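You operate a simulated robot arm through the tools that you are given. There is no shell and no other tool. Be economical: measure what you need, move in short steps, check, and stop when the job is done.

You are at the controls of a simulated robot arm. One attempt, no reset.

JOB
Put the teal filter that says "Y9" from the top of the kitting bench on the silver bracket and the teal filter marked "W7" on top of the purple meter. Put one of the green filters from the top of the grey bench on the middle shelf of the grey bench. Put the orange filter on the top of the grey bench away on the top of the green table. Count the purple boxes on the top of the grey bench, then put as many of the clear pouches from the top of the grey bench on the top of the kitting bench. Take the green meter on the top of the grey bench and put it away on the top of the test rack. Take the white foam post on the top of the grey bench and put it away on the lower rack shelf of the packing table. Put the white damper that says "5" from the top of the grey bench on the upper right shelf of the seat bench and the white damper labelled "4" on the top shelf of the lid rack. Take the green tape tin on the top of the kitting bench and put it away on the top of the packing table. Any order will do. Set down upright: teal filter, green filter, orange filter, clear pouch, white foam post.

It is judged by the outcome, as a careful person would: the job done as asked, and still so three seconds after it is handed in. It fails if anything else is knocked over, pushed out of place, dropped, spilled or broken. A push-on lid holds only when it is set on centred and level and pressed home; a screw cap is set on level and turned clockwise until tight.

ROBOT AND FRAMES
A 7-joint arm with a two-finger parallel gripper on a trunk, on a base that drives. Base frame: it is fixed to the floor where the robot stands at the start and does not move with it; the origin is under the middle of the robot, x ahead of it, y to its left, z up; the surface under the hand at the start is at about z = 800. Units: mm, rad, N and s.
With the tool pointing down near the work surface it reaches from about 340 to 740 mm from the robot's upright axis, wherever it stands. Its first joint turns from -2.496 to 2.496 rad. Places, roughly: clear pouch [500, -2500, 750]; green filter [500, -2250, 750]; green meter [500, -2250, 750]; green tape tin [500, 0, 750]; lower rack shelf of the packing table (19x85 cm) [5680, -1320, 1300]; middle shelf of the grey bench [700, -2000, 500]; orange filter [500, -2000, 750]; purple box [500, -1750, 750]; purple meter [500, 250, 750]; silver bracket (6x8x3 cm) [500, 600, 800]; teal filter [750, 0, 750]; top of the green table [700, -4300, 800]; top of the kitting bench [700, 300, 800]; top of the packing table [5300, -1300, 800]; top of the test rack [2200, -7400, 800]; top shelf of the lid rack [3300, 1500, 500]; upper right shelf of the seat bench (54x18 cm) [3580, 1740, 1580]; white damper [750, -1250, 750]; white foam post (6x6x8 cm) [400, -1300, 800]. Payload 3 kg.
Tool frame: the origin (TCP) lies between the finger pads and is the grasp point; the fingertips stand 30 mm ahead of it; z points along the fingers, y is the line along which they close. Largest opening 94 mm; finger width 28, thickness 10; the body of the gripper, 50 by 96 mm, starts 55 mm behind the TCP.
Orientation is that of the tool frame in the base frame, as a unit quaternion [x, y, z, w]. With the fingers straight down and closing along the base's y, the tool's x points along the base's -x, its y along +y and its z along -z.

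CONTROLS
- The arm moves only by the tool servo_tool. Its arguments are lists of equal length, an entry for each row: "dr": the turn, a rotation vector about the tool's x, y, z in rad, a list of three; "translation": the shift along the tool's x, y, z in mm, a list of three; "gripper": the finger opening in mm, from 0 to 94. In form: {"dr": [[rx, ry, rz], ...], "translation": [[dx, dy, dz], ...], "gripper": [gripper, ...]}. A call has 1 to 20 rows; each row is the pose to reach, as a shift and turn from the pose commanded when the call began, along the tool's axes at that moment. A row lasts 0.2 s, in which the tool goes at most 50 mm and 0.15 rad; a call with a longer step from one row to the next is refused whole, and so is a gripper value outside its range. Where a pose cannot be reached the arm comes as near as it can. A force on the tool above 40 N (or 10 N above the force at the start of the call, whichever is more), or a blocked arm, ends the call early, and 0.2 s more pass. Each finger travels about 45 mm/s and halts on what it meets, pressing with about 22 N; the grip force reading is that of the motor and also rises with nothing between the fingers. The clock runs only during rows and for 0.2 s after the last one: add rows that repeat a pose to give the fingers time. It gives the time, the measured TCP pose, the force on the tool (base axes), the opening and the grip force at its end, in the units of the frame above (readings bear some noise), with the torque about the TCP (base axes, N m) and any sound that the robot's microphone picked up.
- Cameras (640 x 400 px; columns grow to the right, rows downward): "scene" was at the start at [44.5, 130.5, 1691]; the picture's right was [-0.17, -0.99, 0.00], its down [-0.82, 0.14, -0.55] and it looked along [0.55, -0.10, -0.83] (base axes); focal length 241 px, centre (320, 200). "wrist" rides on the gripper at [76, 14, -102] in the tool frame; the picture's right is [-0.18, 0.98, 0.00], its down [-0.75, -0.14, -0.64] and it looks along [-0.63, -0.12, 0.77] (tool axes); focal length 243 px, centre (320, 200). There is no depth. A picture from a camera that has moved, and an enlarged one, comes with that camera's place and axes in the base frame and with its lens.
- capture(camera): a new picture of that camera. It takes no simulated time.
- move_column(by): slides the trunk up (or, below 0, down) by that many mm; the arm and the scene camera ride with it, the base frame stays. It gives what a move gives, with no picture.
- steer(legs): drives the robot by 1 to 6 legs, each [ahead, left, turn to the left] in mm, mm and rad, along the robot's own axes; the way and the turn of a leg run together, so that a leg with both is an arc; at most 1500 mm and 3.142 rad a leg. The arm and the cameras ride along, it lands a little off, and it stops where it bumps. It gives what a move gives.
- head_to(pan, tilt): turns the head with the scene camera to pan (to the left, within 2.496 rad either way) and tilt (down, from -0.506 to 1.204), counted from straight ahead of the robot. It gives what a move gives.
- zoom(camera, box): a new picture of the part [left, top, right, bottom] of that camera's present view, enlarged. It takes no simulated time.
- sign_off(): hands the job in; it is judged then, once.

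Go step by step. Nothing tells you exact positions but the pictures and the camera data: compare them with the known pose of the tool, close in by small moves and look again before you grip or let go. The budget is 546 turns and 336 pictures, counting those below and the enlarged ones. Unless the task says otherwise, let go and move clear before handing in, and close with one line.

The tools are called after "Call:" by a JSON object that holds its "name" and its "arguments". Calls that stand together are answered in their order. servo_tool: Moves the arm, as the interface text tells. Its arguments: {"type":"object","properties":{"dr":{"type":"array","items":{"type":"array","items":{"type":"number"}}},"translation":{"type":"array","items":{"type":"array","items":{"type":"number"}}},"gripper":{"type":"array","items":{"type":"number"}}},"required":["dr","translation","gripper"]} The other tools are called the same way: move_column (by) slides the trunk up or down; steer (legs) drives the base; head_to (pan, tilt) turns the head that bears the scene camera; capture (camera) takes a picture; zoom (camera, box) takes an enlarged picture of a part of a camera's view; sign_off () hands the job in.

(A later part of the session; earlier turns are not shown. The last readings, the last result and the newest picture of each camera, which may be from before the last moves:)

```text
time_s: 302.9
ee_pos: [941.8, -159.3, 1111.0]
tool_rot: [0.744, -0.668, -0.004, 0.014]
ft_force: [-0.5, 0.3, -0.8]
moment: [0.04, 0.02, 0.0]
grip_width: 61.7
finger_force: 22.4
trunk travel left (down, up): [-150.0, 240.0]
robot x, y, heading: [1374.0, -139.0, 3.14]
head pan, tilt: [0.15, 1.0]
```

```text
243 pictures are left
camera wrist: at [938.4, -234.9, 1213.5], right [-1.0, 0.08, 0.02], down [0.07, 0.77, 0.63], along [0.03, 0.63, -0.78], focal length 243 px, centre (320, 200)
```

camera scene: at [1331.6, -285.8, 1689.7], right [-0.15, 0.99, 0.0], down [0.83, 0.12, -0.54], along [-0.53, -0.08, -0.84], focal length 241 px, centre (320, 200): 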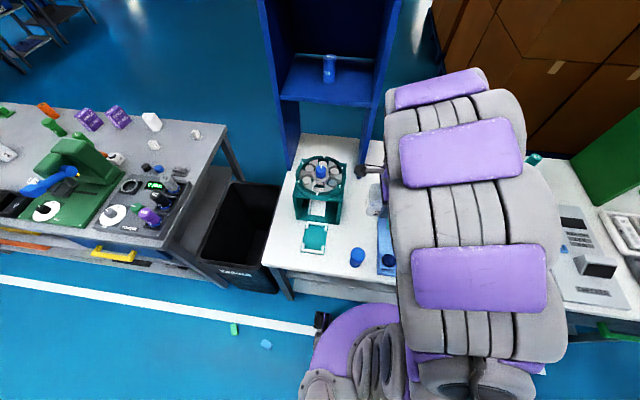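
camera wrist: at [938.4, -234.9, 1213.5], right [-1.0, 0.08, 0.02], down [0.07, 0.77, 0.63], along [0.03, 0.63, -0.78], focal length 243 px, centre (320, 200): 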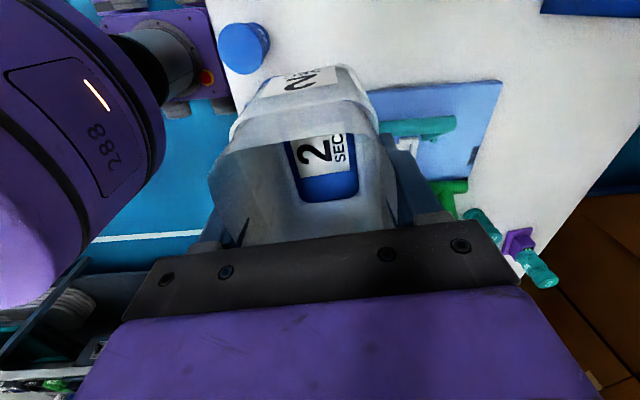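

The strip between the reel block and the sealer (y −262 to −118) is free. I'll turn the tub so its long side runs along x and bring it over (715, −192).

Call:
{"name": "servo_tool", "arguments": {"dr": [[0, 0, -0.146], [0, 0, -0.293], [0, 0, -0.439], [0, 0, -0.586], [0, 0, -0.732], [0, 0, -0.878], [0, 0, -1.025], [0, 0, -1.171], [0, 0, -1.318], [0, 0, -1.464], [0, 0, -1.464]], "translation": [[1, 23, 0], [2, 46, 0], [3, 69, 0], [4, 92, 0], [5, 115, 0], [6, 138, 0], [7, 161, 0], [8, 184, 0], [9, 207, 0], [9, 228, 0], [9, 228, 0]], "gripper": [30, 30, 30, 30, 30, 30, 30, 30, 30, 30, 30]}}

Call:
{"name": "capture", "arguments": {"camera": "wrist"}}

```text
time_s: 305.3
ee_pos: [714.7, -191.4, 1117.0]
tool_rot: [1.0, 0.002, -0.012, 0.007]
ft_force: [0.0, 0.3, -0.3]
moment: [0.01, -0.01, 0.0]
grip_width: 61.4
finger_force: 22.2
trunk travel left (down, up): [-150.0, 240.0]
robot x, y, heading: [1377.2, -135.1, 3.136]
head pan, tilt: [0.15, 1.0]
```

```text
242 pictures are left
camera wrist: at [793.7, -205.3, 1217.3], right [-0.18, -0.98, 0.02], down [-0.74, 0.15, 0.66], along [-0.65, 0.11, -0.75], focal length 243 px, centre (320, 200)
```

wrist: 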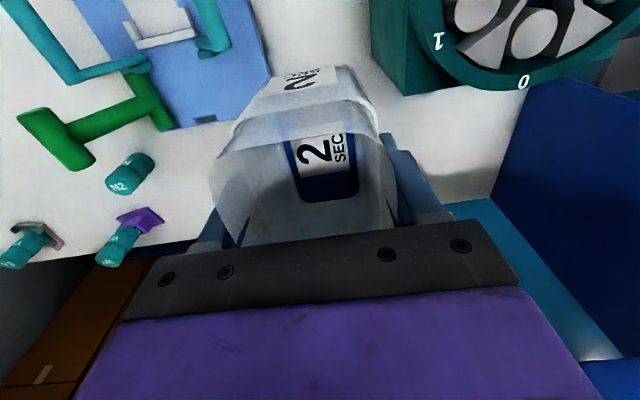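

Call:
{"name": "servo_tool", "arguments": {"dr": [[0, 0, 0], [0, 0, 0], [0, 0, 0], [0, 0, 0], [0, 0, 0], [0, 0, 0], [0, 0, 0]], "translation": [[13, 2, 0], [25, 3, 20], [25, 3, 65], [25, 3, 110], [25, 3, 155], [25, 3, 200], [25, 3, 245]], "gripper": [30, 30, 30, 30, 30, 30, 30]}}

Call:
{"name": "capture", "arguments": {"camera": "wrist"}}

Call:
{"name": "capture", "arguments": {"camera": "scene"}}

```text
time_s: 306.9
ee_pos: [731.2, -197.4, 873.0]
tool_rot: [1.0, 0.0, -0.012, 0.008]
ft_force: [0.0, 0.0, -0.2]
moment: [-0.01, -0.01, 0.01]
grip_width: 61.5
finger_force: 22.3
trunk travel left (down, up): [-150.0, 240.0]
robot x, y, heading: [1378.2, -134.0, 3.135]
head pan, tilt: [0.15, 1.0]
```

```text
241 pictures are left
camera wrist: at [811.4, -211.1, 972.2], right [-0.18, -0.98, 0.02], down [-0.74, 0.15, 0.66], along [-0.65, 0.11, -0.75], focal length 243 px, centre (320, 200)
```

wrist: 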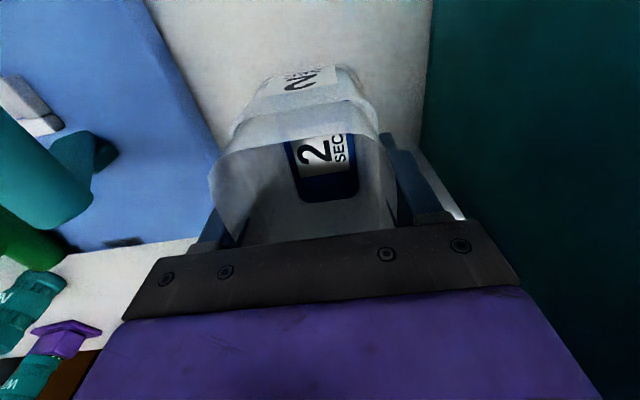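

```text
240 pictures are left
camera scene: at [1328.1, -286.1, 1689.6], right [-0.15, 0.99, 0.0], down [0.83, 0.12, -0.54], along [-0.53, -0.08, -0.84], focal length 241 px, centre (320, 200)
```

scene: 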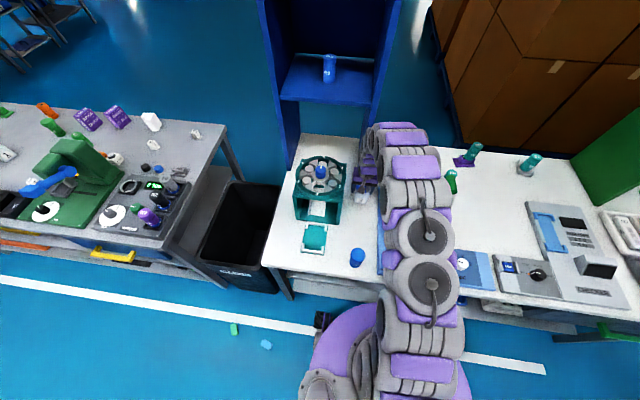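

Call:
{"name": "servo_tool", "arguments": {"dr": [[0, 0, 0], [0, 0, 0], [0, 0, 0], [0, 0, 0]], "translation": [[-4, 0, 12], [-4, 0, 20], [-4, 0, 24], [-4, 0, 27]], "gripper": [30, 30, 30, 30]}}

```text
time_s: 307.9
ee_pos: [728.1, -198.0, 846.9]
tool_rot: [1.0, 0.001, -0.014, 0.007]
ft_force: [-2.2, -1.8, 13.8]
moment: [0.21, -0.54, -0.03]
grip_width: 61.5
finger_force: 21.8
trunk travel left (down, up): [-150.0, 240.0]
robot x, y, heading: [1376.0, -136.9, 3.139]
head pan, tilt: [0.15, 1.0]
```

Contact. Release and rise straight up.

Call:
{"name": "servo_tool", "arguments": {"dr": [[0, 0, 0], [0, 0, 0], [0, 0, 0], [0, 0, 0]], "translation": [[0, 0, 0], [0, 0, 0], [0, 0, 0], [0, 0, 0]], "gripper": [66, 74, 80, 80]}}

Call:
{"name": "servo_tool", "arguments": {"dr": [[0, 0, 0], [0, 0, 0], [0, 0, 0], [0, 0, 0], [0, 0, 0], [0, 0, 0]], "translation": [[0, 0, -20], [0, 0, -65], [0, 0, -110], [0, 0, -155], [0, 0, -200], [0, 0, -245]], "gripper": [80, 80, 80, 80, 80, 80]}}

Call:
{"name": "capture", "arguments": {"camera": "wrist"}}

```text
time_s: 308.9
ee_pos: [730.1, -198.1, 845.3]
tool_rot: [1.0, 0.0, -0.012, 0.007]
ft_force: [0.1, -1.0, 0.4]
moment: [0.01, 0.0, -0.03]
grip_width: 80.1
finger_force: 0.2
trunk travel left (down, up): [-150.0, 240.0]
robot x, y, heading: [1375.4, -135.2, 3.139]
head pan, tilt: [0.15, 1.0]
```

```text
time_s: 310.3
ee_pos: [735.6, -193.5, 1086.3]
tool_rot: [1.0, 0.001, -0.01, 0.007]
ft_force: [0.2, 0.8, -0.1]
moment: [0.02, 0.0, -0.03]
grip_width: 80.0
finger_force: 0.1
trunk travel left (down, up): [-150.0, 240.0]
robot x, y, heading: [1377.3, -136.1, 3.133]
head pan, tilt: [0.15, 1.0]
```

```text
239 pictures are left
camera wrist: at [814.5, -206.7, 1186.9], right [-0.18, -0.98, 0.02], down [-0.74, 0.15, 0.66], along [-0.65, 0.11, -0.75], focal length 243 px, centre (320, 200)
```

wrist: 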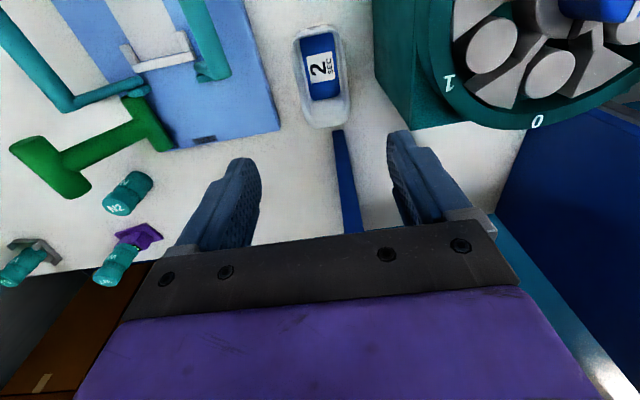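

Pouch 2 is set down. Now back to the grey bench for pouch 1, estimated at (740, −1948).

Call:
{"name": "servo_tool", "arguments": {"dr": [[0, 0, 0], [0, 0, 0], [0, 0, 0], [0, 0, 0], [0, 0, 0]], "translation": [[40, -8, -5], [82, -16, -10], [124, -24, -15], [166, -32, -20], [205, -40, -25]], "gripper": [90, 90, 90, 90, 90]}}

Call:
{"name": "steer", "arguments": {"legs": [[-430, 0, 0], [0, 1500, 0], [0, 280, 0], [430, 0, 0]]}}

Call:
{"name": "servo_tool", "arguments": {"dr": [[0, 0, -0.145], [0, 0, -0.29], [0, 0, -0.435], [0, 0, -0.58], [0, 0, -0.725], [0, 0, -0.87], [0, 0, -1.015], [0, 0, -1.16], [0, 0, -1.3], [0, 0, -1.3]], "translation": [[-20, 0, 0], [-40, 0, 0], [-60, 0, 0], [-80, 0, 0], [-100, 0, 0], [-120, 0, 0], [-140, 0, 0], [-160, 0, 0], [-180, 0, 0], [-200, 0, 0]], "gripper": [90, 90, 90, 90, 90, 90, 90, 90, 90, 90]}}

Call:
{"name": "capture", "arguments": {"camera": "wrist"}}

```text
time_s: 311.5
ee_pos: [942.7, -151.8, 1108.0]
tool_rot: [1.0, 0.0, -0.013, 0.008]
ft_force: [-0.7, -0.2, -0.4]
moment: [0.01, 0.0, 0.01]
grip_width: 89.9
finger_force: 0.0
trunk travel left (down, up): [-150.0, 240.0]
robot x, y, heading: [1374.4, -135.8, 3.14]
head pan, tilt: [0.15, 1.0]
```

```text
time_s: 325.0
ee_pos: [937.4, -1956.4, 1107.0]
tool_rot: [1.0, -0.001, -0.011, 0.005]
ft_force: [-0.3, 0.7, 0.7]
moment: [-0.01, 0.0, 0.01]
grip_width: 90.1
finger_force: 0.0
trunk travel left (down, up): [-150.0, 240.0]
robot x, y, heading: [1372.5, -1940.2, 3.134]
head pan, tilt: [0.15, 1.0]
```

```text
time_s: 327.2
ee_pos: [738.5, -1951.1, 1111.8]
tool_rot: [0.796, 0.605, -0.014, -0.001]
ft_force: [-0.1, -0.2, 1.2]
moment: [0.03, -0.02, -0.01]
grip_width: 90.0
finger_force: 0.1
trunk travel left (down, up): [-150.0, 240.0]
robot x, y, heading: [1371.0, -1937.6, 3.136]
head pan, tilt: [0.15, 1.0]
```

```text
238 pictures are left
camera wrist: at [774.7, -1880.3, 1211.4], right [0.9, -0.44, -0.01], down [-0.32, -0.68, 0.66], along [-0.3, -0.59, -0.75], focal length 243 px, centre (320, 200)
```

wrist: 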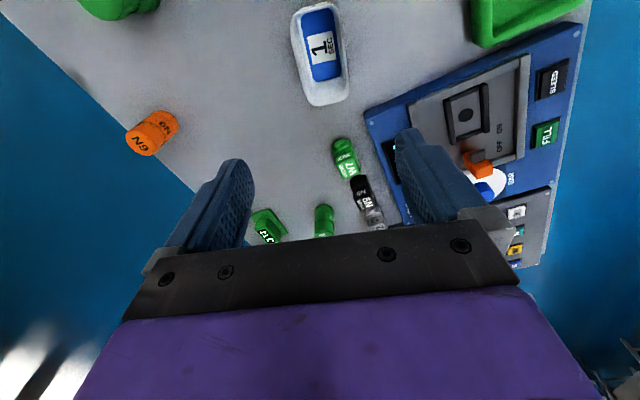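

Pouch 1's centre is (743, −1937). Correcting and descending part way.

Call:
{"name": "servo_tool", "arguments": {"dr": [[0, 0, -0.03], [0, 0, -0.06], [0, 0, -0.06], [0, 0, -0.06], [0, 0, -0.06]], "translation": [[8, 0, 40], [15, 0, 85], [15, 0, 130], [15, 0, 175], [15, 0, 212]], "gripper": [90, 90, 90, 90, 90]}}

Call:
{"name": "capture", "arguments": {"camera": "wrist"}}

```text
time_s: 328.4
ee_pos: [737.4, -1932.7, 901.1]
tool_rot: [0.779, 0.627, -0.015, 0.002]
ft_force: [0.1, -0.7, -0.6]
moment: [0.0, 0.0, 0.06]
grip_width: 90.2
finger_force: 0.0
trunk travel left (down, up): [-150.0, 240.0]
robot x, y, heading: [1373.2, -1933.0, 3.131]
head pan, tilt: [0.15, 1.0]
```

```text
237 pictures are left
camera wrist: at [771.3, -1859.6, 1000.4], right [0.92, -0.39, -0.01], down [-0.28, -0.69, 0.66], along [-0.27, -0.61, -0.75], focal length 243 px, centre (320, 200)
```

wrist: 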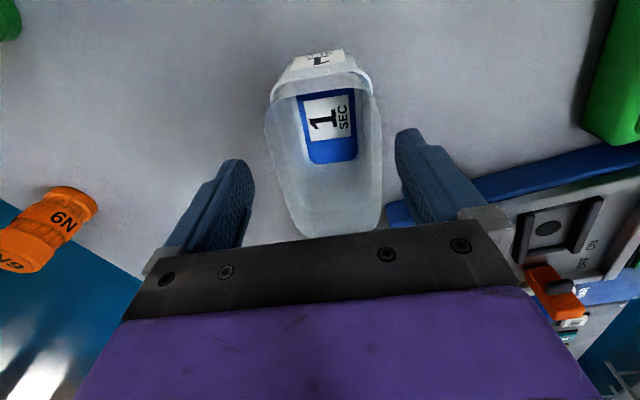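

Call:
{"name": "servo_tool", "arguments": {"dr": [[0, 0, 0], [0, 0, 0], [0, 0, 0], [0, 0, 0], [0, 0, 0], [0, 0, 0]], "translation": [[0, 0, 27], [0, 0, 54], [0, 0, 54], [0, 0, 54], [0, 0, 54], [0, 0, 54]], "gripper": [90, 90, 70, 50, 30, 30]}}

Call:
{"name": "servo_tool", "arguments": {"dr": [[0, 0, 0], [0, 0, 0], [0, 0, 0], [0, 0, 0], [0, 0, 0], [0, 0, 0]], "translation": [[0, 0, -40], [0, 0, -85], [0, 0, -130], [0, 0, -175], [0, 0, -220], [0, 0, -255]], "gripper": [30, 30, 30, 30, 30, 30]}}

Call:
{"name": "capture", "arguments": {"camera": "wrist"}}

```text
time_s: 329.8
ee_pos: [737.0, -1934.1, 848.0]
tool_rot: [0.778, 0.628, -0.017, 0.001]
ft_force: [0.9, 0.7, 2.2]
moment: [0.07, -0.05, 0.01]
grip_width: 61.7
finger_force: 21.9
trunk travel left (down, up): [-150.0, 240.0]
robot x, y, heading: [1374.0, -1937.5, 3.128]
head pan, tilt: [0.15, 1.0]
```

```text
time_s: 331.2
ee_pos: [743.6, -1930.2, 1101.8]
tool_rot: [0.778, 0.628, -0.016, -0.001]
ft_force: [0.3, 0.6, -0.4]
moment: [0.01, 0.02, 0.01]
grip_width: 61.3
finger_force: 21.8
trunk travel left (down, up): [-150.0, 240.0]
robot x, y, heading: [1374.8, -1939.7, 3.132]
head pan, tilt: [0.15, 1.0]
```

```text
236 pictures are left
camera wrist: at [777.2, -1857.7, 1200.9], right [0.92, -0.39, -0.02], down [-0.28, -0.69, 0.66], along [-0.27, -0.61, -0.75], focal length 243 px, centre (320, 200)
```

wrist: 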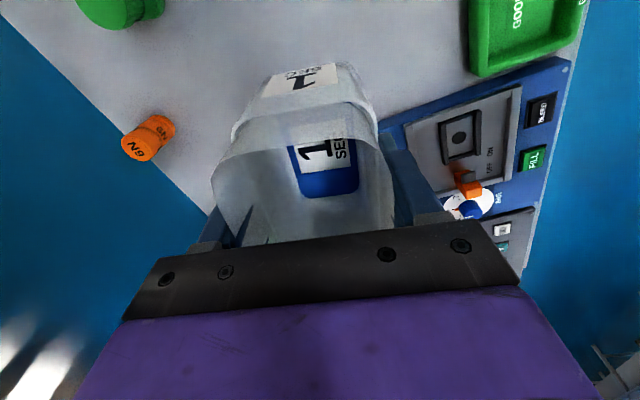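

Pouch 1 is held. Turning the tool back, retracting and driving to the kitting bench.

Call:
{"name": "servo_tool", "arguments": {"dr": [[0, 0, 0.136], [0, 0, 0.272], [0, 0, 0.408], [0, 0, 0.544], [0, 0, 0.68], [0, 0, 0.816], [0, 0, 0.952], [0, 0, 1.088], [0, 0, 1.224], [0, 0, 1.36]], "translation": [[4, 19, 0], [8, 38, 0], [12, 57, 0], [16, 76, 0], [20, 95, 0], [24, 114, 0], [28, 133, 0], [32, 152, 0], [36, 171, 0], [41, 190, 0]], "gripper": [30, 30, 30, 30, 30, 30, 30, 30, 30, 30]}}

Call:
{"name": "steer", "arguments": {"legs": [[-430, 0, 0.005], [0, -1500, 0], [0, -300, 0], [430, 0, 0]]}}

Call:
{"name": "capture", "arguments": {"camera": "scene"}}

```text
time_s: 333.4
ee_pos: [938.1, -1929.8, 1097.4]
tool_rot: [1.0, -0.003, -0.012, 0.011]
ft_force: [0.3, 0.6, -0.6]
moment: [0.03, 0.02, -0.01]
grip_width: 61.6
finger_force: 21.8
trunk travel left (down, up): [-150.0, 240.0]
robot x, y, heading: [1372.7, -1935.5, 3.132]
head pan, tilt: [0.15, 1.0]
```

```text
time_s: 347.1
ee_pos: [931.7, -133.7, 1096.5]
tool_rot: [1.0, 0.007, -0.012, 0.006]
ft_force: [-0.3, -0.7, -1.1]
moment: [0.02, -0.01, 0.0]
grip_width: 61.8
finger_force: 21.6
trunk travel left (down, up): [-150.0, 240.0]
robot x, y, heading: [1366.8, -125.6, -3.134]
head pan, tilt: [0.15, 1.0]
```

```text
235 pictures are left
camera scene: at [1324.7, -277.7, 1689.6], right [-0.16, 0.99, 0.0], down [0.83, 0.13, -0.54], along [-0.53, -0.08, -0.84], focal length 241 px, centre (320, 200)
```

scene: 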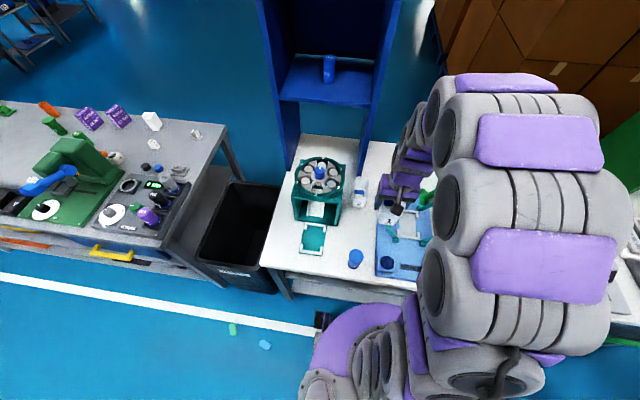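

Pouch 2 stands fine; the second goes to (865, −192).

Call:
{"name": "servo_tool", "arguments": {"dr": [[0, 0, 0], [0, 0, 0], [0, 0, 0], [0, 0, 0], [0, 0, 0], [0, 0, 0]], "translation": [[-25, 22, 0], [-50, 44, 15], [-67, 58, 50], [-67, 58, 95], [-67, 58, 140], [-67, 58, 180]], "gripper": [30, 30, 30, 30, 30, 30]}}

Call:
{"name": "capture", "arguments": {"camera": "wrist"}}

```text
time_s: 348.5
ee_pos: [862.6, -186.3, 919.8]
tool_rot: [1.0, 0.007, -0.013, 0.011]
ft_force: [-0.1, -0.1, -0.6]
moment: [-0.01, 0.0, 0.01]
grip_width: 61.3
finger_force: 21.4
trunk travel left (down, up): [-150.0, 240.0]
robot x, y, heading: [1366.1, -124.1, -3.131]
head pan, tilt: [0.15, 1.0]
```

```text
234 pictures are left
camera wrist: at [941.7, -197.0, 1019.4], right [-0.17, -0.99, 0.02], down [-0.74, 0.14, 0.66], along [-0.65, 0.09, -0.75], focal length 243 px, centre (320, 200)
```

wrist: 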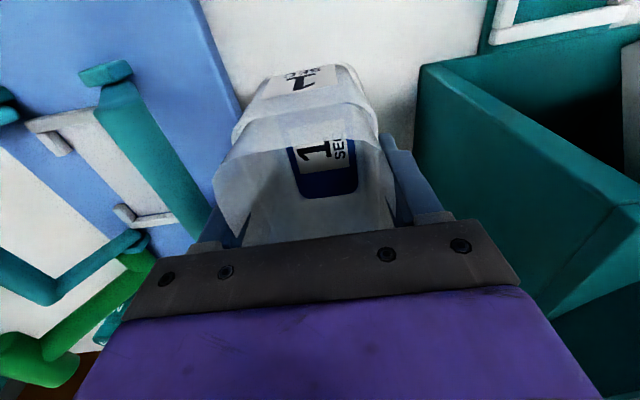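

Call:
{"name": "servo_tool", "arguments": {"dr": [[0, 0, 0], [0, 0, 0], [0, 0, 0], [0, 0, 0], [0, 0, 0]], "translation": [[2, 3, 30], [2, 3, 55], [2, 3, 68], [2, 3, 71], [2, 3, 73]], "gripper": [30, 30, 30, 30, 30]}}

```text
time_s: 349.7
ee_pos: [862.8, -200.3, 848.0]
tool_rot: [1.0, 0.007, -0.014, 0.007]
ft_force: [0.4, 4.2, 19.0]
moment: [0.15, -0.25, 0.02]
grip_width: 61.4
finger_force: 22.0
trunk travel left (down, up): [-150.0, 240.0]
robot x, y, heading: [1364.5, -129.0, -3.133]
head pan, tilt: [0.15, 1.0]
```

Call:
{"name": "servo_tool", "arguments": {"dr": [[0, 0, 0], [0, 0, 0], [0, 0, 0], [0, 0, 0]], "translation": [[0, 0, -1], [0, 0, -1], [0, 0, -1], [0, 0, -1]], "gripper": [66, 74, 78, 78]}}

Call:
{"name": "servo_tool", "arguments": {"dr": [[0, 0, 0], [0, 0, 0], [0, 0, 0], [0, 0, 0], [0, 0, 0], [0, 0, 0]], "translation": [[0, 0, -20], [0, 0, -65], [0, 0, -110], [0, 0, -155], [0, 0, -200], [0, 0, -250]], "gripper": [78, 78, 78, 78, 78, 78]}}

Call:
{"name": "capture", "arguments": {"camera": "wrist"}}

```text
time_s: 350.7
ee_pos: [861.8, -199.4, 848.0]
tool_rot: [1.0, 0.007, -0.012, 0.007]
ft_force: [0.7, -0.1, 0.2]
moment: [-0.02, 0.01, -0.02]
grip_width: 78.1
finger_force: 0.0
trunk travel left (down, up): [-150.0, 240.0]
robot x, y, heading: [1366.3, -125.0, -3.133]
head pan, tilt: [0.15, 1.0]
```

```text
time_s: 352.1
ee_pos: [868.4, -195.5, 1099.5]
tool_rot: [1.0, 0.007, -0.013, 0.007]
ft_force: [0.3, 0.1, -0.4]
moment: [0.01, 0.03, -0.01]
grip_width: 78.4
finger_force: 0.0
trunk travel left (down, up): [-150.0, 240.0]
robot x, y, heading: [1368.8, -123.6, -3.138]
head pan, tilt: [0.15, 1.0]
```

```text
233 pictures are left
camera wrist: at [948.0, -208.0, 1199.5], right [-0.17, -0.99, 0.02], down [-0.74, 0.14, 0.66], along [-0.65, 0.1, -0.75], focal length 243 px, centre (320, 200)
```

wrist: 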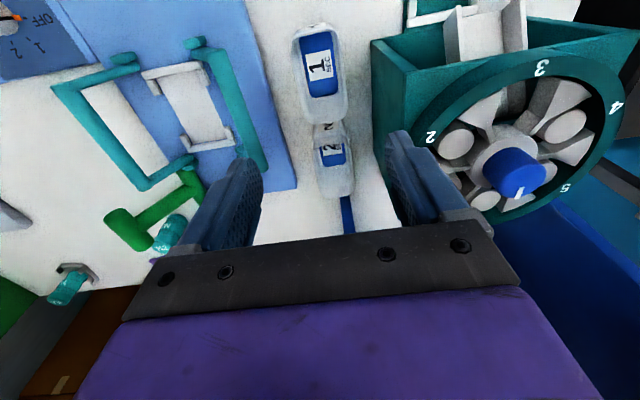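

Both pouches stand on the kitting bench. Next, damper "5" at about (878, −1640): driving back to the grey bench.

Call:
{"name": "steer", "arguments": {"legs": [[-440, 0, -0.006], [0, 1490, 0], [440, 0, 0]]}}

Call:
{"name": "capture", "arguments": {"camera": "wrist"}}

```text
time_s: 364.1
ee_pos: [908.9, -1720.4, 1099.3]
tool_rot: [1.0, 0.024, -0.013, 0.008]
ft_force: [-1.2, 0.4, -1.1]
moment: [0.01, 0.03, 0.03]
grip_width: 78.1
finger_force: 0.2
trunk travel left (down, up): [-150.0, 240.0]
robot x, y, heading: [1404.8, -1633.5, -3.105]
head pan, tilt: [0.15, 1.0]
```

```text
232 pictures are left
camera wrist: at [989.3, -1729.9, 1198.3], right [-0.14, -0.99, 0.02], down [-0.74, 0.12, 0.66], along [-0.65, 0.08, -0.75], focal length 243 px, centre (320, 200)
```

wrist: 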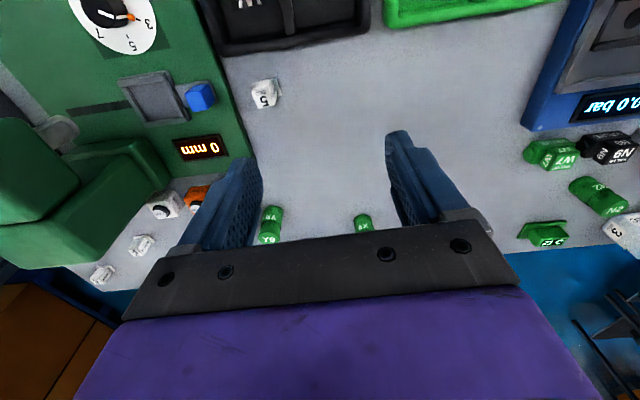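

Call:
{"name": "servo_tool", "arguments": {"dr": [[0, -0.13, 0], [0, -0.26, 0], [0, -0.39, 0], [0, -0.52, 0], [0, -0.65, 0]], "translation": [[-7, -17, 35], [-14, -34, 70], [-20, -51, 105], [-26, -68, 140], [-31, -84, 175]], "gripper": [78, 78, 78, 78, 78]}}

Call:
{"name": "capture", "arguments": {"camera": "wrist"}}

```text
time_s: 365.2
ee_pos: [875.0, -1638.8, 923.9]
tool_rot: [0.943, 0.02, -0.331, 0.016]
ft_force: [-0.5, 0.7, -0.4]
moment: [0.0, -0.05, -0.01]
grip_width: 77.9
finger_force: 0.0
trunk travel left (down, up): [-150.0, 240.0]
robot x, y, heading: [1407.3, -1634.7, -3.105]
head pan, tilt: [0.15, 1.0]
```

```text
231 pictures are left
camera wrist: at [998.2, -1647.0, 955.1], right [-0.1, -0.99, 0.13], down [-0.19, 0.15, 0.97], along [-0.98, 0.07, -0.2], focal length 243 px, centre (320, 200)
```

wrist: 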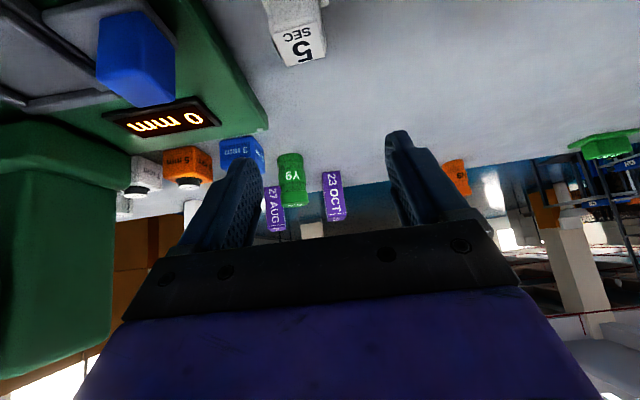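

That tilt brings the camera too low near the tray; I'll reduce it to about 0.35 rad, which should still reach the shelf later.

Call:
{"name": "servo_tool", "arguments": {"dr": [[0, 0.15, 0], [0, 0.3, 0], [0, 0.3, 0]], "translation": [[0, 0, 0], [0, 0, 0], [0, 0, 0]], "gripper": [78, 78, 78]}}

Call:
{"name": "zoom", "arguments": {"camera": "wrist", "box": [220, 0, 420, 125]}}

```text
time_s: 366.1
ee_pos: [873.3, -1639.2, 923.9]
tool_rot: [0.982, 0.021, -0.187, 0.011]
ft_force: [-0.2, 0.1, 0.4]
moment: [0.02, -0.01, 0.02]
grip_width: 78.1
finger_force: 0.1
trunk travel left (down, up): [-150.0, 240.0]
robot x, y, heading: [1409.4, -1631.6, -3.106]
head pan, tilt: [0.15, 1.0]
```

```text
3.20 times, centred on (320, 62) of wrist
camera zoom: at [982.8, -1648.4, 991.1], right [-0.13, -0.99, 0.08], down [-0.47, 0.13, 0.87], along [-0.87, 0.07, -0.48], focal length 776 px, centre (320, 640)
```

zoom: 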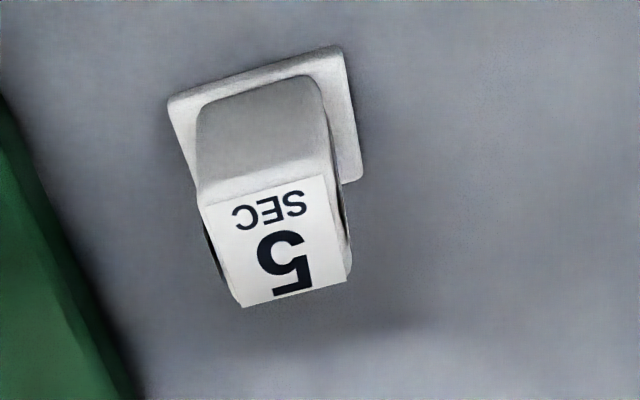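

Damper 5: block about 24×27×40 mm on a plate, centred at (882, −1640). Going in with a narrower opening.

Call:
{"name": "servo_tool", "arguments": {"dr": [[0, 0, 0.04], [0, 0, 0.04], [0, 0, 0.04]], "translation": [[15, 1, 20], [25, 1, 45], [30, 1, 53]], "gripper": [66, 60, 56]}}

Call:
{"name": "capture", "arguments": {"camera": "wrist"}}

```text
time_s: 366.9
ee_pos: [880.4, -1642.4, 862.6]
tool_rot: [0.982, 0.003, -0.187, 0.016]
ft_force: [0.1, -0.1, -0.6]
moment: [-0.01, 0.02, 0.03]
grip_width: 56.2
finger_force: 0.1
trunk travel left (down, up): [-150.0, 240.0]
robot x, y, heading: [1406.7, -1634.9, -3.106]
head pan, tilt: [0.15, 1.0]
```

```text
229 pictures are left
camera wrist: at [990.2, -1653.5, 930.0], right [-0.16, -0.98, 0.1], down [-0.47, 0.16, 0.87], along [-0.87, 0.1, -0.49], focal length 243 px, centre (320, 200)
```

wrist: 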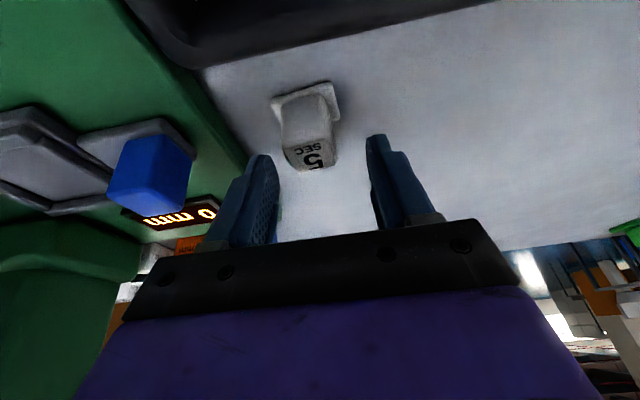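

Call:
{"name": "servo_tool", "arguments": {"dr": [[0, 0, -0.05], [0, 0, -0.05], [0, 0, -0.05], [0, 0, -0.05], [0, 0, -0.05]], "translation": [[4, -4, 9], [8, -4, 18], [8, -4, 18], [8, -4, 18], [8, -4, 18]], "gripper": [56, 56, 30, 10, 10]}}

Call:
{"name": "capture", "arguments": {"camera": "wrist"}}

```text
time_s: 368.1
ee_pos: [880.3, -1635.7, 843.9]
tool_rot: [0.982, 0.027, -0.187, 0.011]
ft_force: [-0.5, 0.3, 2.9]
moment: [-0.01, 0.02, 0.02]
grip_width: 31.5
finger_force: 21.9
trunk travel left (down, up): [-150.0, 240.0]
robot x, y, heading: [1407.3, -1636.2, -3.103]
head pan, tilt: [0.15, 1.0]
```

```text
228 pictures are left
camera wrist: at [990.5, -1644.9, 910.6], right [-0.12, -0.99, 0.08], down [-0.47, 0.12, 0.87], along [-0.87, 0.06, -0.48], focal length 243 px, centre (320, 200)
```

wrist: 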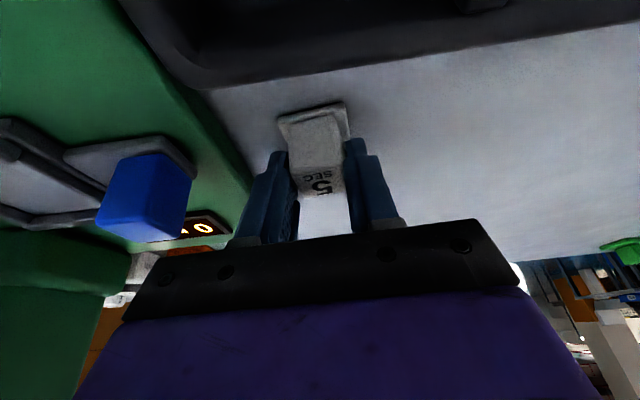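

Gripped (31 mm). Lifting straight up.

Call:
{"name": "servo_tool", "arguments": {"dr": [[0, 0, 0], [0, 0, 0], [0, 0, 0], [0, 0, 0], [0, 0, 0]], "translation": [[-16, 0, -41], [-32, 0, -82], [-48, 0, -123], [-64, 0, -164], [-82, 0, -208]], "gripper": [10, 10, 10, 10, 10]}}

Call:
{"name": "capture", "arguments": {"camera": "wrist"}}

```text
time_s: 369.2
ee_pos: [882.6, -1634.8, 1068.4]
tool_rot: [0.982, 0.027, -0.187, 0.012]
ft_force: [-0.7, 0.0, -0.3]
moment: [0.02, 0.01, -0.03]
grip_width: 31.5
finger_force: 22.3
trunk travel left (down, up): [-150.0, 240.0]
robot x, y, heading: [1410.1, -1634.6, -3.102]
head pan, tilt: [0.15, 1.0]
```

```text
227 pictures are left
camera wrist: at [992.3, -1642.7, 1134.2], right [-0.12, -0.99, 0.08], down [-0.47, 0.12, 0.87], along [-0.87, 0.06, -0.48], focal length 243 px, centre (320, 200)
```

wrist: 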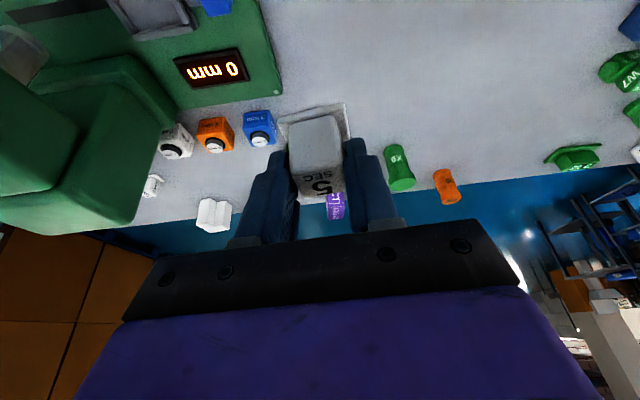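

Held. Driving to the seat bench: out to the aisle, north, turn to face it, then east to x≈3580.

Call:
{"name": "steer", "arguments": {"legs": [[-400, 0, -0.038], [0, -1500, 0], [0, -430, 0], [0, 0, -1.571], [0, -1500, 0], [0, -270, 0]]}}

Call:
{"name": "head_to", "arguments": {"pan": 0.3, "tilt": 0.2}}

Call:
{"name": "capture", "arguments": {"camera": "scene"}}

```text
time_s: 393.5
ee_pos: [3593.4, 855.5, 1067.5]
tool_rot: [0.707, -0.682, -0.133, -0.132]
ft_force: [-0.1, -0.2, 0.1]
moment: [0.0, 0.01, 0.03]
grip_width: 31.2
finger_force: 22.0
trunk travel left (down, up): [-150.0, 240.0]
robot x, y, heading: [3596.5, 333.8, 1.581]
head pan, tilt: [0.15, 1.0]
```

```text
time_s: 394.6
ee_pos: [3619.3, 856.7, 1066.9]
tool_rot: [0.704, -0.685, -0.14, -0.124]
ft_force: [0.4, -0.9, -0.7]
moment: [0.01, 0.04, 0.04]
grip_width: 31.5
finger_force: 21.9
trunk travel left (down, up): [-150.0, 240.0]
robot x, y, heading: [3599.3, 331.4, 1.584]
head pan, tilt: [0.3, 0.201]
```

```text
226 pictures are left
camera scene: at [3437.3, 393.9, 1759.0], right [0.95, 0.31, 0.0], down [0.06, -0.19, -0.98], along [-0.3, 0.93, -0.2], focal length 241 px, centre (320, 200)
```

scene: 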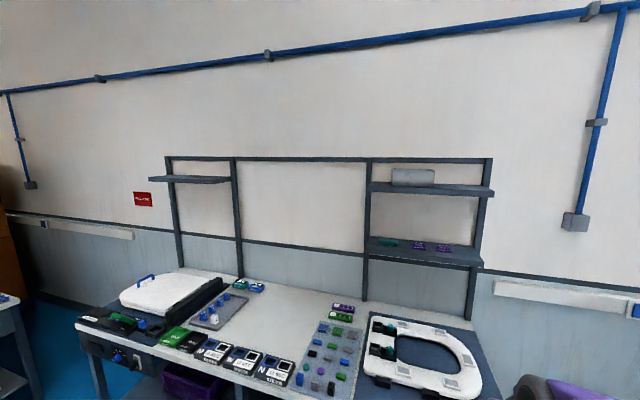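

The upper right shelf has a grey box on its left half; the right part (x≈3650–3850) is free. I'll raise the trunk and the tool well above shelf height before driving in.

Call:
{"name": "move_column", "arguments": {"by": 240}}

Call:
{"name": "servo_tool", "arguments": {"dr": [[0, 0, 0], [0, 0, 0], [0, 0, 0], [0, 0, 0], [0, 0, 0], [0, 0, 0], [0, 0, 0], [0, 0, 0]], "translation": [[-17, 0, -43], [-34, 0, -86], [-51, 0, -129], [-68, 0, -172], [-85, 0, -215], [-102, 0, -258], [-119, 0, -301], [-136, 0, -344]], "gripper": [10, 10, 10, 10, 10, 10, 10, 10]}}

Call:
{"name": "head_to", "arguments": {"pan": 0.0, "tilt": 0.3}}

Call:
{"name": "capture", "arguments": {"camera": "scene"}}

Call:
{"name": "capture", "arguments": {"camera": "wrist"}}

```text
time_s: 397.1
ee_pos: [3607.9, 856.4, 1307.8]
tool_rot: [0.706, -0.683, -0.137, -0.128]
ft_force: [-0.7, -0.8, -0.4]
moment: [-0.01, -0.01, 0.0]
grip_width: 31.6
finger_force: 22.1
trunk travel left (down, up): [-390.0, 0.0]
robot x, y, heading: [3597.3, 329.3, 1.584]
head pan, tilt: [0.3, 0.201]
```

```text
time_s: 398.9
ee_pos: [3612.4, 857.8, 1673.5]
tool_rot: [0.706, -0.683, -0.137, -0.126]
ft_force: [0.3, 0.4, -1.5]
moment: [0.0, -0.01, 0.01]
grip_width: 31.1
finger_force: 22.3
trunk travel left (down, up): [-390.0, 0.0]
robot x, y, heading: [3597.3, 332.7, 1.583]
head pan, tilt: [0.3, 0.201]
```

```text
time_s: 399.7
ee_pos: [3610.7, 858.2, 1675.8]
tool_rot: [0.705, -0.684, -0.138, -0.127]
ft_force: [-0.1, -1.2, -0.3]
moment: [-0.01, 0.01, -0.01]
grip_width: 31.3
finger_force: 22.1
trunk travel left (down, up): [-390.0, 0.0]
robot x, y, heading: [3595.2, 329.2, 1.579]
head pan, tilt: [0.0, 0.3]
```

```text
225 pictures are left
camera scene: at [3455.7, 398.2, 1989.3], right [1.0, 0.01, 0.0], down [0.0, -0.3, -0.95], along [-0.01, 0.95, -0.3], focal length 241 px, centre (320, 200)
```

scene: 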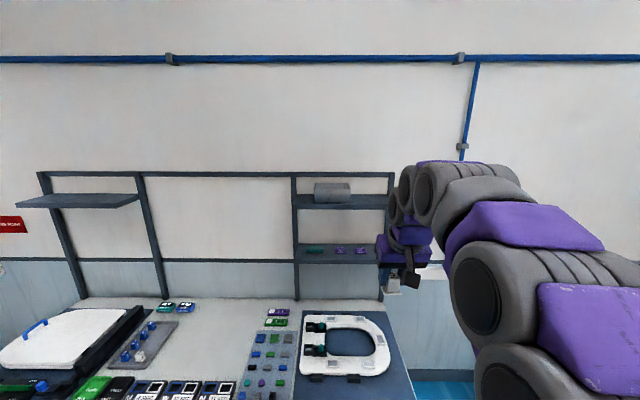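

```text
224 pictures are left
camera wrist: at [3601.9, 748.4, 1740.9], right [-0.99, 0.14, 0.08], down [0.13, 0.47, 0.87], along [0.08, 0.87, -0.48], focal length 243 px, centre (320, 200)
```

wrist: 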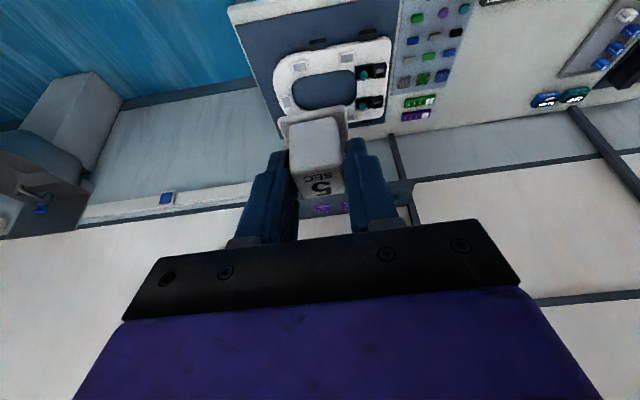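

Call:
{"name": "steer", "arguments": {"legs": [[0, -115, -0.01], [555, 0, 0]]}}

Call:
{"name": "head_to", "arguments": {"pan": -0.1, "tilt": 0.45}}

Call:
{"name": "capture", "arguments": {"camera": "scene"}}

Call:
{"name": "capture", "arguments": {"camera": "wrist"}}

```text
time_s: 403.7
ee_pos: [3711.1, 1397.8, 1678.7]
tool_rot: [0.701, -0.688, -0.132, -0.133]
ft_force: [-0.3, -0.1, -0.6]
moment: [0.03, 0.01, 0.01]
grip_width: 31.6
finger_force: 22.4
trunk travel left (down, up): [-390.0, 0.0]
robot x, y, heading: [3709.0, 875.9, 1.571]
head pan, tilt: [0.0, 0.3]
```

```text
time_s: 404.4
ee_pos: [3743.4, 1396.2, 1677.5]
tool_rot: [0.698, -0.691, -0.137, -0.129]
ft_force: [0.3, -0.8, -0.3]
moment: [0.02, 0.08, 0.03]
grip_width: 31.5
finger_force: 21.8
trunk travel left (down, up): [-390.0, 0.0]
robot x, y, heading: [3715.2, 878.4, 1.562]
head pan, tilt: [-0.099, 0.45]
```

```text
223 pictures are left
camera scene: at [3612.0, 937.0, 1978.8], right [0.99, -0.11, -0.01], down [-0.06, -0.43, -0.9], along [0.09, 0.9, -0.44], focal length 241 px, centre (320, 200)
```

scene: 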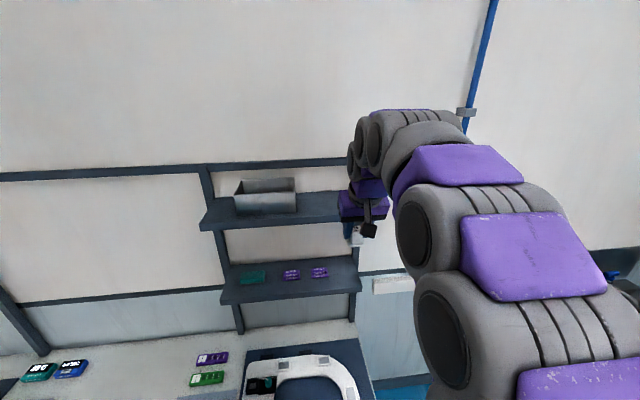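

```text
222 pictures are left
camera wrist: at [3732.4, 1287.7, 1742.7], right [-0.98, 0.16, 0.08], down [0.14, 0.46, 0.87], along [0.1, 0.87, -0.48], focal length 243 px, centre (320, 200)
```

wrist: 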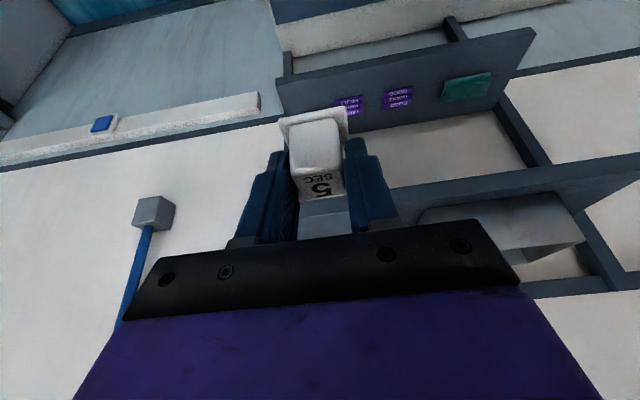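

The shelf's front edge is at y≈1598 and the grey box ends at x≈3606. I'll extend towards (3725, 1680) staying high.

Call:
{"name": "servo_tool", "arguments": {"dr": [[0, 0, 0], [0, 0, 0], [0, 0, 0], [0, 0, 0], [0, 0, 0], [0, 0, 0], [0, 0, 0], [0, 0, 0], [0, 0, 0]], "translation": [[-37, 0, 15], [-74, 0, 30], [-111, 0, 45], [-148, 0, 59], [-185, 0, 74], [-222, 0, 89], [-245, 0, 97], [-245, 0, 97], [-245, 0, 97]], "gripper": [10, 10, 10, 10, 10, 10, 10, 10, 10]}}

Call:
{"name": "capture", "arguments": {"camera": "wrist"}}

Call:
{"name": "capture", "arguments": {"camera": "scene"}}

```text
time_s: 406.4
ee_pos: [3699.0, 1572.2, 1651.6]
tool_rot: [0.7, -0.689, -0.134, -0.131]
ft_force: [-0.3, 1.0, -1.7]
moment: [-0.02, -0.01, -0.03]
grip_width: 31.4
finger_force: 22.0
out of reach, approached as far as the arm can: row 4, 5, 6, 7, 8, 9
trunk travel left (down, up): [-390.0, 0.0]
robot x, y, heading: [3711.3, 876.9, 1.561]
head pan, tilt: [-0.099, 0.45]
```

```text
221 pictures are left
camera wrist: at [3687.2, 1463.9, 1716.9], right [-0.99, 0.16, 0.07], down [0.13, 0.47, 0.87], along [0.1, 0.87, -0.48], focal length 243 px, centre (320, 200)
```

wrist: 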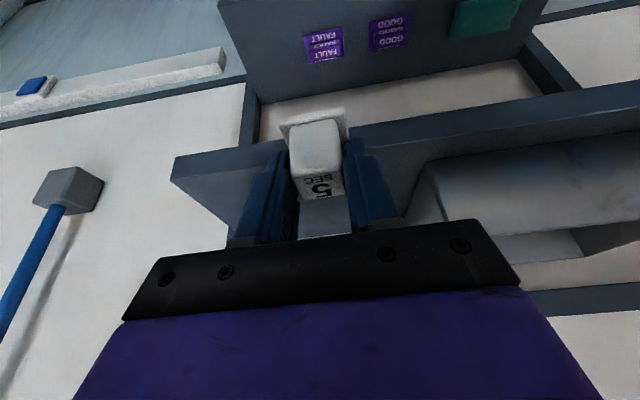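

```text
220 pictures are left
camera scene: at [3576.4, 946.3, 1977.0], right [0.99, -0.11, 0.0], down [-0.04, -0.44, -0.9], along [0.1, 0.89, -0.44], focal length 241 px, centre (320, 200)
```

scene: 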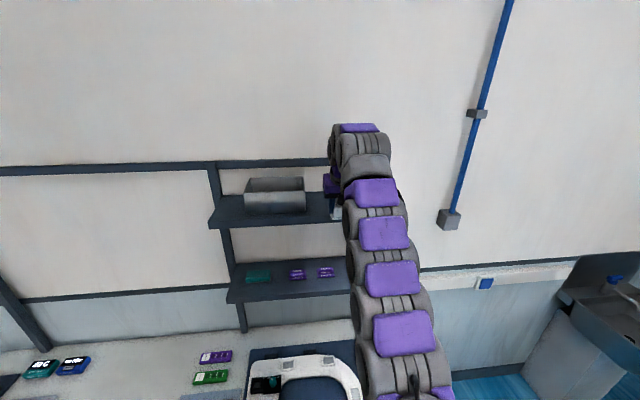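

That is the reach limit at this tilt. I'll pull back, edge the base 20 mm closer, and tilt the tool out more; the damper can settle flat on its plate when pressed down.

Call:
{"name": "servo_tool", "arguments": {"dr": [[0, 0, 0], [0, 0, 0], [0, -0.1, 0], [0, -0.2, 0], [0, -0.3, 0], [0, -0.3, 0]], "translation": [[20, 0, -30], [50, 0, -60], [78, 0, -74], [78, 0, -74], [78, 0, -74], [78, 0, -74]], "gripper": [10, 10, 10, 10, 10, 10]}}

Call:
{"name": "steer", "arguments": {"legs": [[20, 0, 0.01]]}}

Call:
{"name": "servo_tool", "arguments": {"dr": [[0, 0, 0], [0, 0, 0], [0, 0, 0], [0, 0, 0], [0, 0, 0], [0, 0, 0], [0, 0, 0], [0, 0, 0]], "translation": [[0, 0, 0], [0, 0, 0], [0, 0, 0], [0, 0, 0], [0, 0, 0], [0, 0, 0], [0, 0, 0], [0, 0, 0]], "gripper": [10, 10, 10, 10, 10, 10, 10, 10]}}

Call:
{"name": "capture", "arguments": {"camera": "wrist"}}

```text
time_s: 407.8
ee_pos: [3688.3, 1474.6, 1689.4]
tool_rot: [0.673, -0.66, -0.236, -0.234]
ft_force: [0.5, 0.3, -0.3]
moment: [0.01, 0.01, 0.02]
grip_width: 31.2
finger_force: 21.8
trunk travel left (down, up): [-390.0, 0.0]
robot x, y, heading: [3706.3, 876.3, 1.565]
head pan, tilt: [-0.099, 0.45]
```

```text
time_s: 408.6
ee_pos: [3698.7, 1481.3, 1691.9]
tool_rot: [0.67, -0.663, -0.236, -0.234]
ft_force: [-0.1, 0.5, -1.7]
moment: [0.0, 0.04, 0.02]
grip_width: 31.4
finger_force: 21.6
trunk travel left (down, up): [-390.0, 0.0]
robot x, y, heading: [3712.7, 886.6, 1.563]
head pan, tilt: [-0.099, 0.45]
```

```text
time_s: 410.4
ee_pos: [3718.2, 1479.2, 1688.5]
tool_rot: [0.668, -0.666, -0.238, -0.232]
ft_force: [-0.2, 0.3, -0.3]
moment: [0.01, 0.02, 0.0]
grip_width: 31.4
finger_force: 22.2
trunk travel left (down, up): [-390.0, 0.0]
robot x, y, heading: [3709.7, 878.5, 1.551]
head pan, tilt: [-0.099, 0.45]
```

```text
219 pictures are left
camera wrist: at [3705.0, 1354.4, 1719.2], right [-0.98, 0.14, 0.12], down [0.15, 0.18, 0.97], along [0.11, 0.97, -0.2], focal length 243 px, centre (320, 200)
```

wrist: 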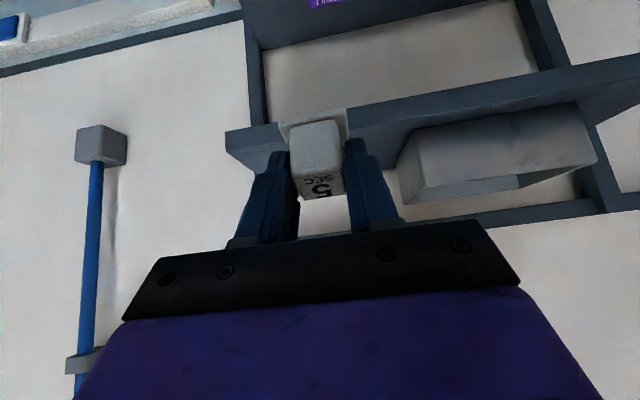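

Call:
{"name": "servo_tool", "arguments": {"dr": [[0, 0, 0], [0, 0, 0], [0, 0, 0], [0, 0, 0], [0, 0, 0], [0, 0, 0]], "translation": [[-31, 0, 25], [-62, 0, 50], [-93, 0, 75], [-124, 0, 100], [-141, 0, 114], [-141, 0, 114]], "gripper": [10, 10, 10, 10, 10, 10]}}

Call:
{"name": "capture", "arguments": {"camera": "wrist"}}

Call:
{"name": "zoom", "arguments": {"camera": "scene", "box": [200, 120, 400, 245]}}

```text
time_s: 411.8
ee_pos: [3726.5, 1646.9, 1679.3]
tool_rot: [0.669, -0.665, -0.239, -0.23]
ft_force: [-0.4, -0.5, -1.0]
moment: [-0.02, 0.02, 0.04]
grip_width: 31.7
finger_force: 22.2
out of reach, approached as far as the arm can: row 5, 6
trunk travel left (down, up): [-390.0, 0.0]
robot x, y, heading: [3715.1, 883.9, 1.56]
head pan, tilt: [-0.099, 0.45]
```

```text
218 pictures are left
camera wrist: at [3713.8, 1522.9, 1710.8], right [-0.98, 0.14, 0.12], down [0.15, 0.19, 0.97], along [0.11, 0.97, -0.2], focal length 243 px, centre (320, 200)
```

wrist: 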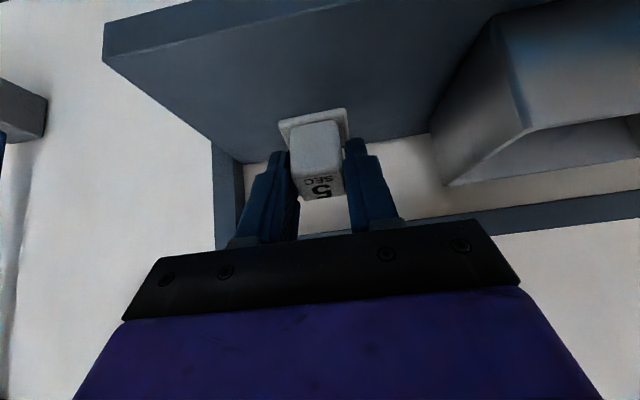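

```text
3.20 times, centred on (300, 182) of scene
camera zoom: at [3568.5, 951.3, 1977.4], right [0.99, -0.12, 0.01], down [-0.04, -0.43, -0.9], along [0.11, 0.89, -0.44], focal length 771 px, centre (384, 256)
```

zoom: 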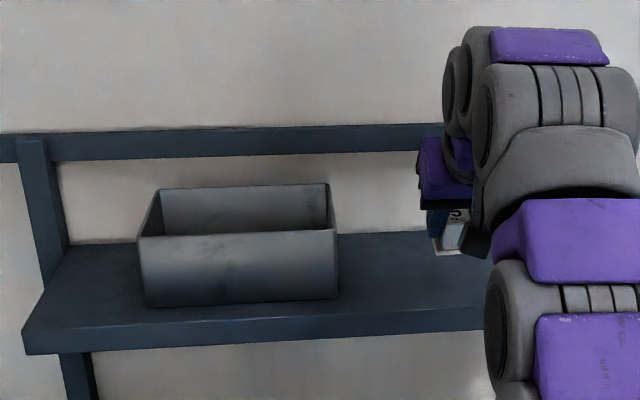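

The damper is over the shelf (front edge y≈1630, surface z≈1588). I'll lower while moving slightly outward.

Call:
{"name": "servo_tool", "arguments": {"dr": [[0, 0, 0], [0, 0, 0], [0, 0, 0], [0, 0, 0]], "translation": [[2, 0, 15], [6, 0, 28], [9, 0, 40], [9, 0, 40]], "gripper": [10, 10, 10, 10]}}

Call:
{"name": "capture", "arguments": {"camera": "wrist"}}

```text
time_s: 412.8
ee_pos: [3723.6, 1661.9, 1642.6]
tool_rot: [0.669, -0.665, -0.239, -0.232]
ft_force: [1.3, 0.3, -0.9]
moment: [0.02, -0.01, -0.02]
grip_width: 31.5
finger_force: 21.5
trunk travel left (down, up): [-390.0, 0.0]
robot x, y, heading: [3709.6, 882.5, 1.551]
head pan, tilt: [-0.099, 0.45]
```

```text
216 pictures are left
camera wrist: at [3710.2, 1538.3, 1672.9], right [-0.98, 0.14, 0.12], down [0.15, 0.19, 0.97], along [0.11, 0.97, -0.2], focal length 243 px, centre (320, 200)
```

wrist: 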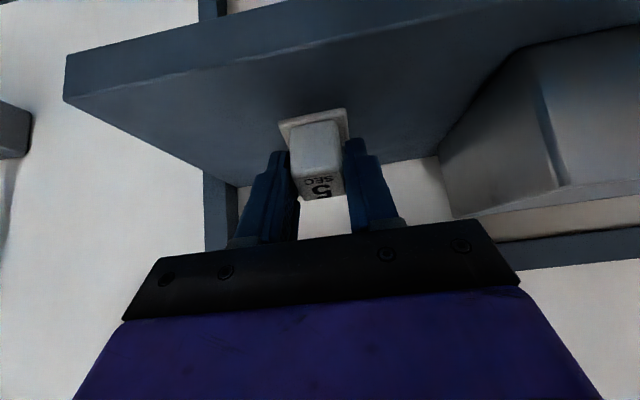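

Call:
{"name": "servo_tool", "arguments": {"dr": [[0, 0, 0], [0, 0, 0], [0, 0, 0]], "translation": [[0.5, 0, 5], [3, 0, 8], [4.5, 0, 10]], "gripper": [10, 10, 10]}}

Call:
{"name": "servo_tool", "arguments": {"dr": [[0, 0, 0], [0, 0, 0]], "translation": [[1.3, 0, 1.6], [2.5, 0, 3.1]], "gripper": [10, 10]}}

```text
time_s: 413.6
ee_pos: [3723.4, 1666.6, 1631.4]
tool_rot: [0.669, -0.665, -0.239, -0.231]
ft_force: [0.0, -0.3, 0.0]
moment: [0.0, 0.0, 0.02]
grip_width: 31.2
finger_force: 21.9
trunk travel left (down, up): [-390.0, 0.0]
robot x, y, heading: [3710.5, 884.3, 1.554]
head pan, tilt: [-0.099, 0.45]
```

```text
time_s: 414.2
ee_pos: [3723.2, 1665.9, 1628.3]
tool_rot: [0.668, -0.666, -0.238, -0.231]
ft_force: [-0.2, 0.2, 0.1]
moment: [0.02, -0.01, 0.0]
grip_width: 31.2
finger_force: 21.6
trunk travel left (down, up): [-390.0, 0.0]
robot x, y, heading: [3712.2, 882.1, 1.554]
head pan, tilt: [-0.099, 0.45]
```

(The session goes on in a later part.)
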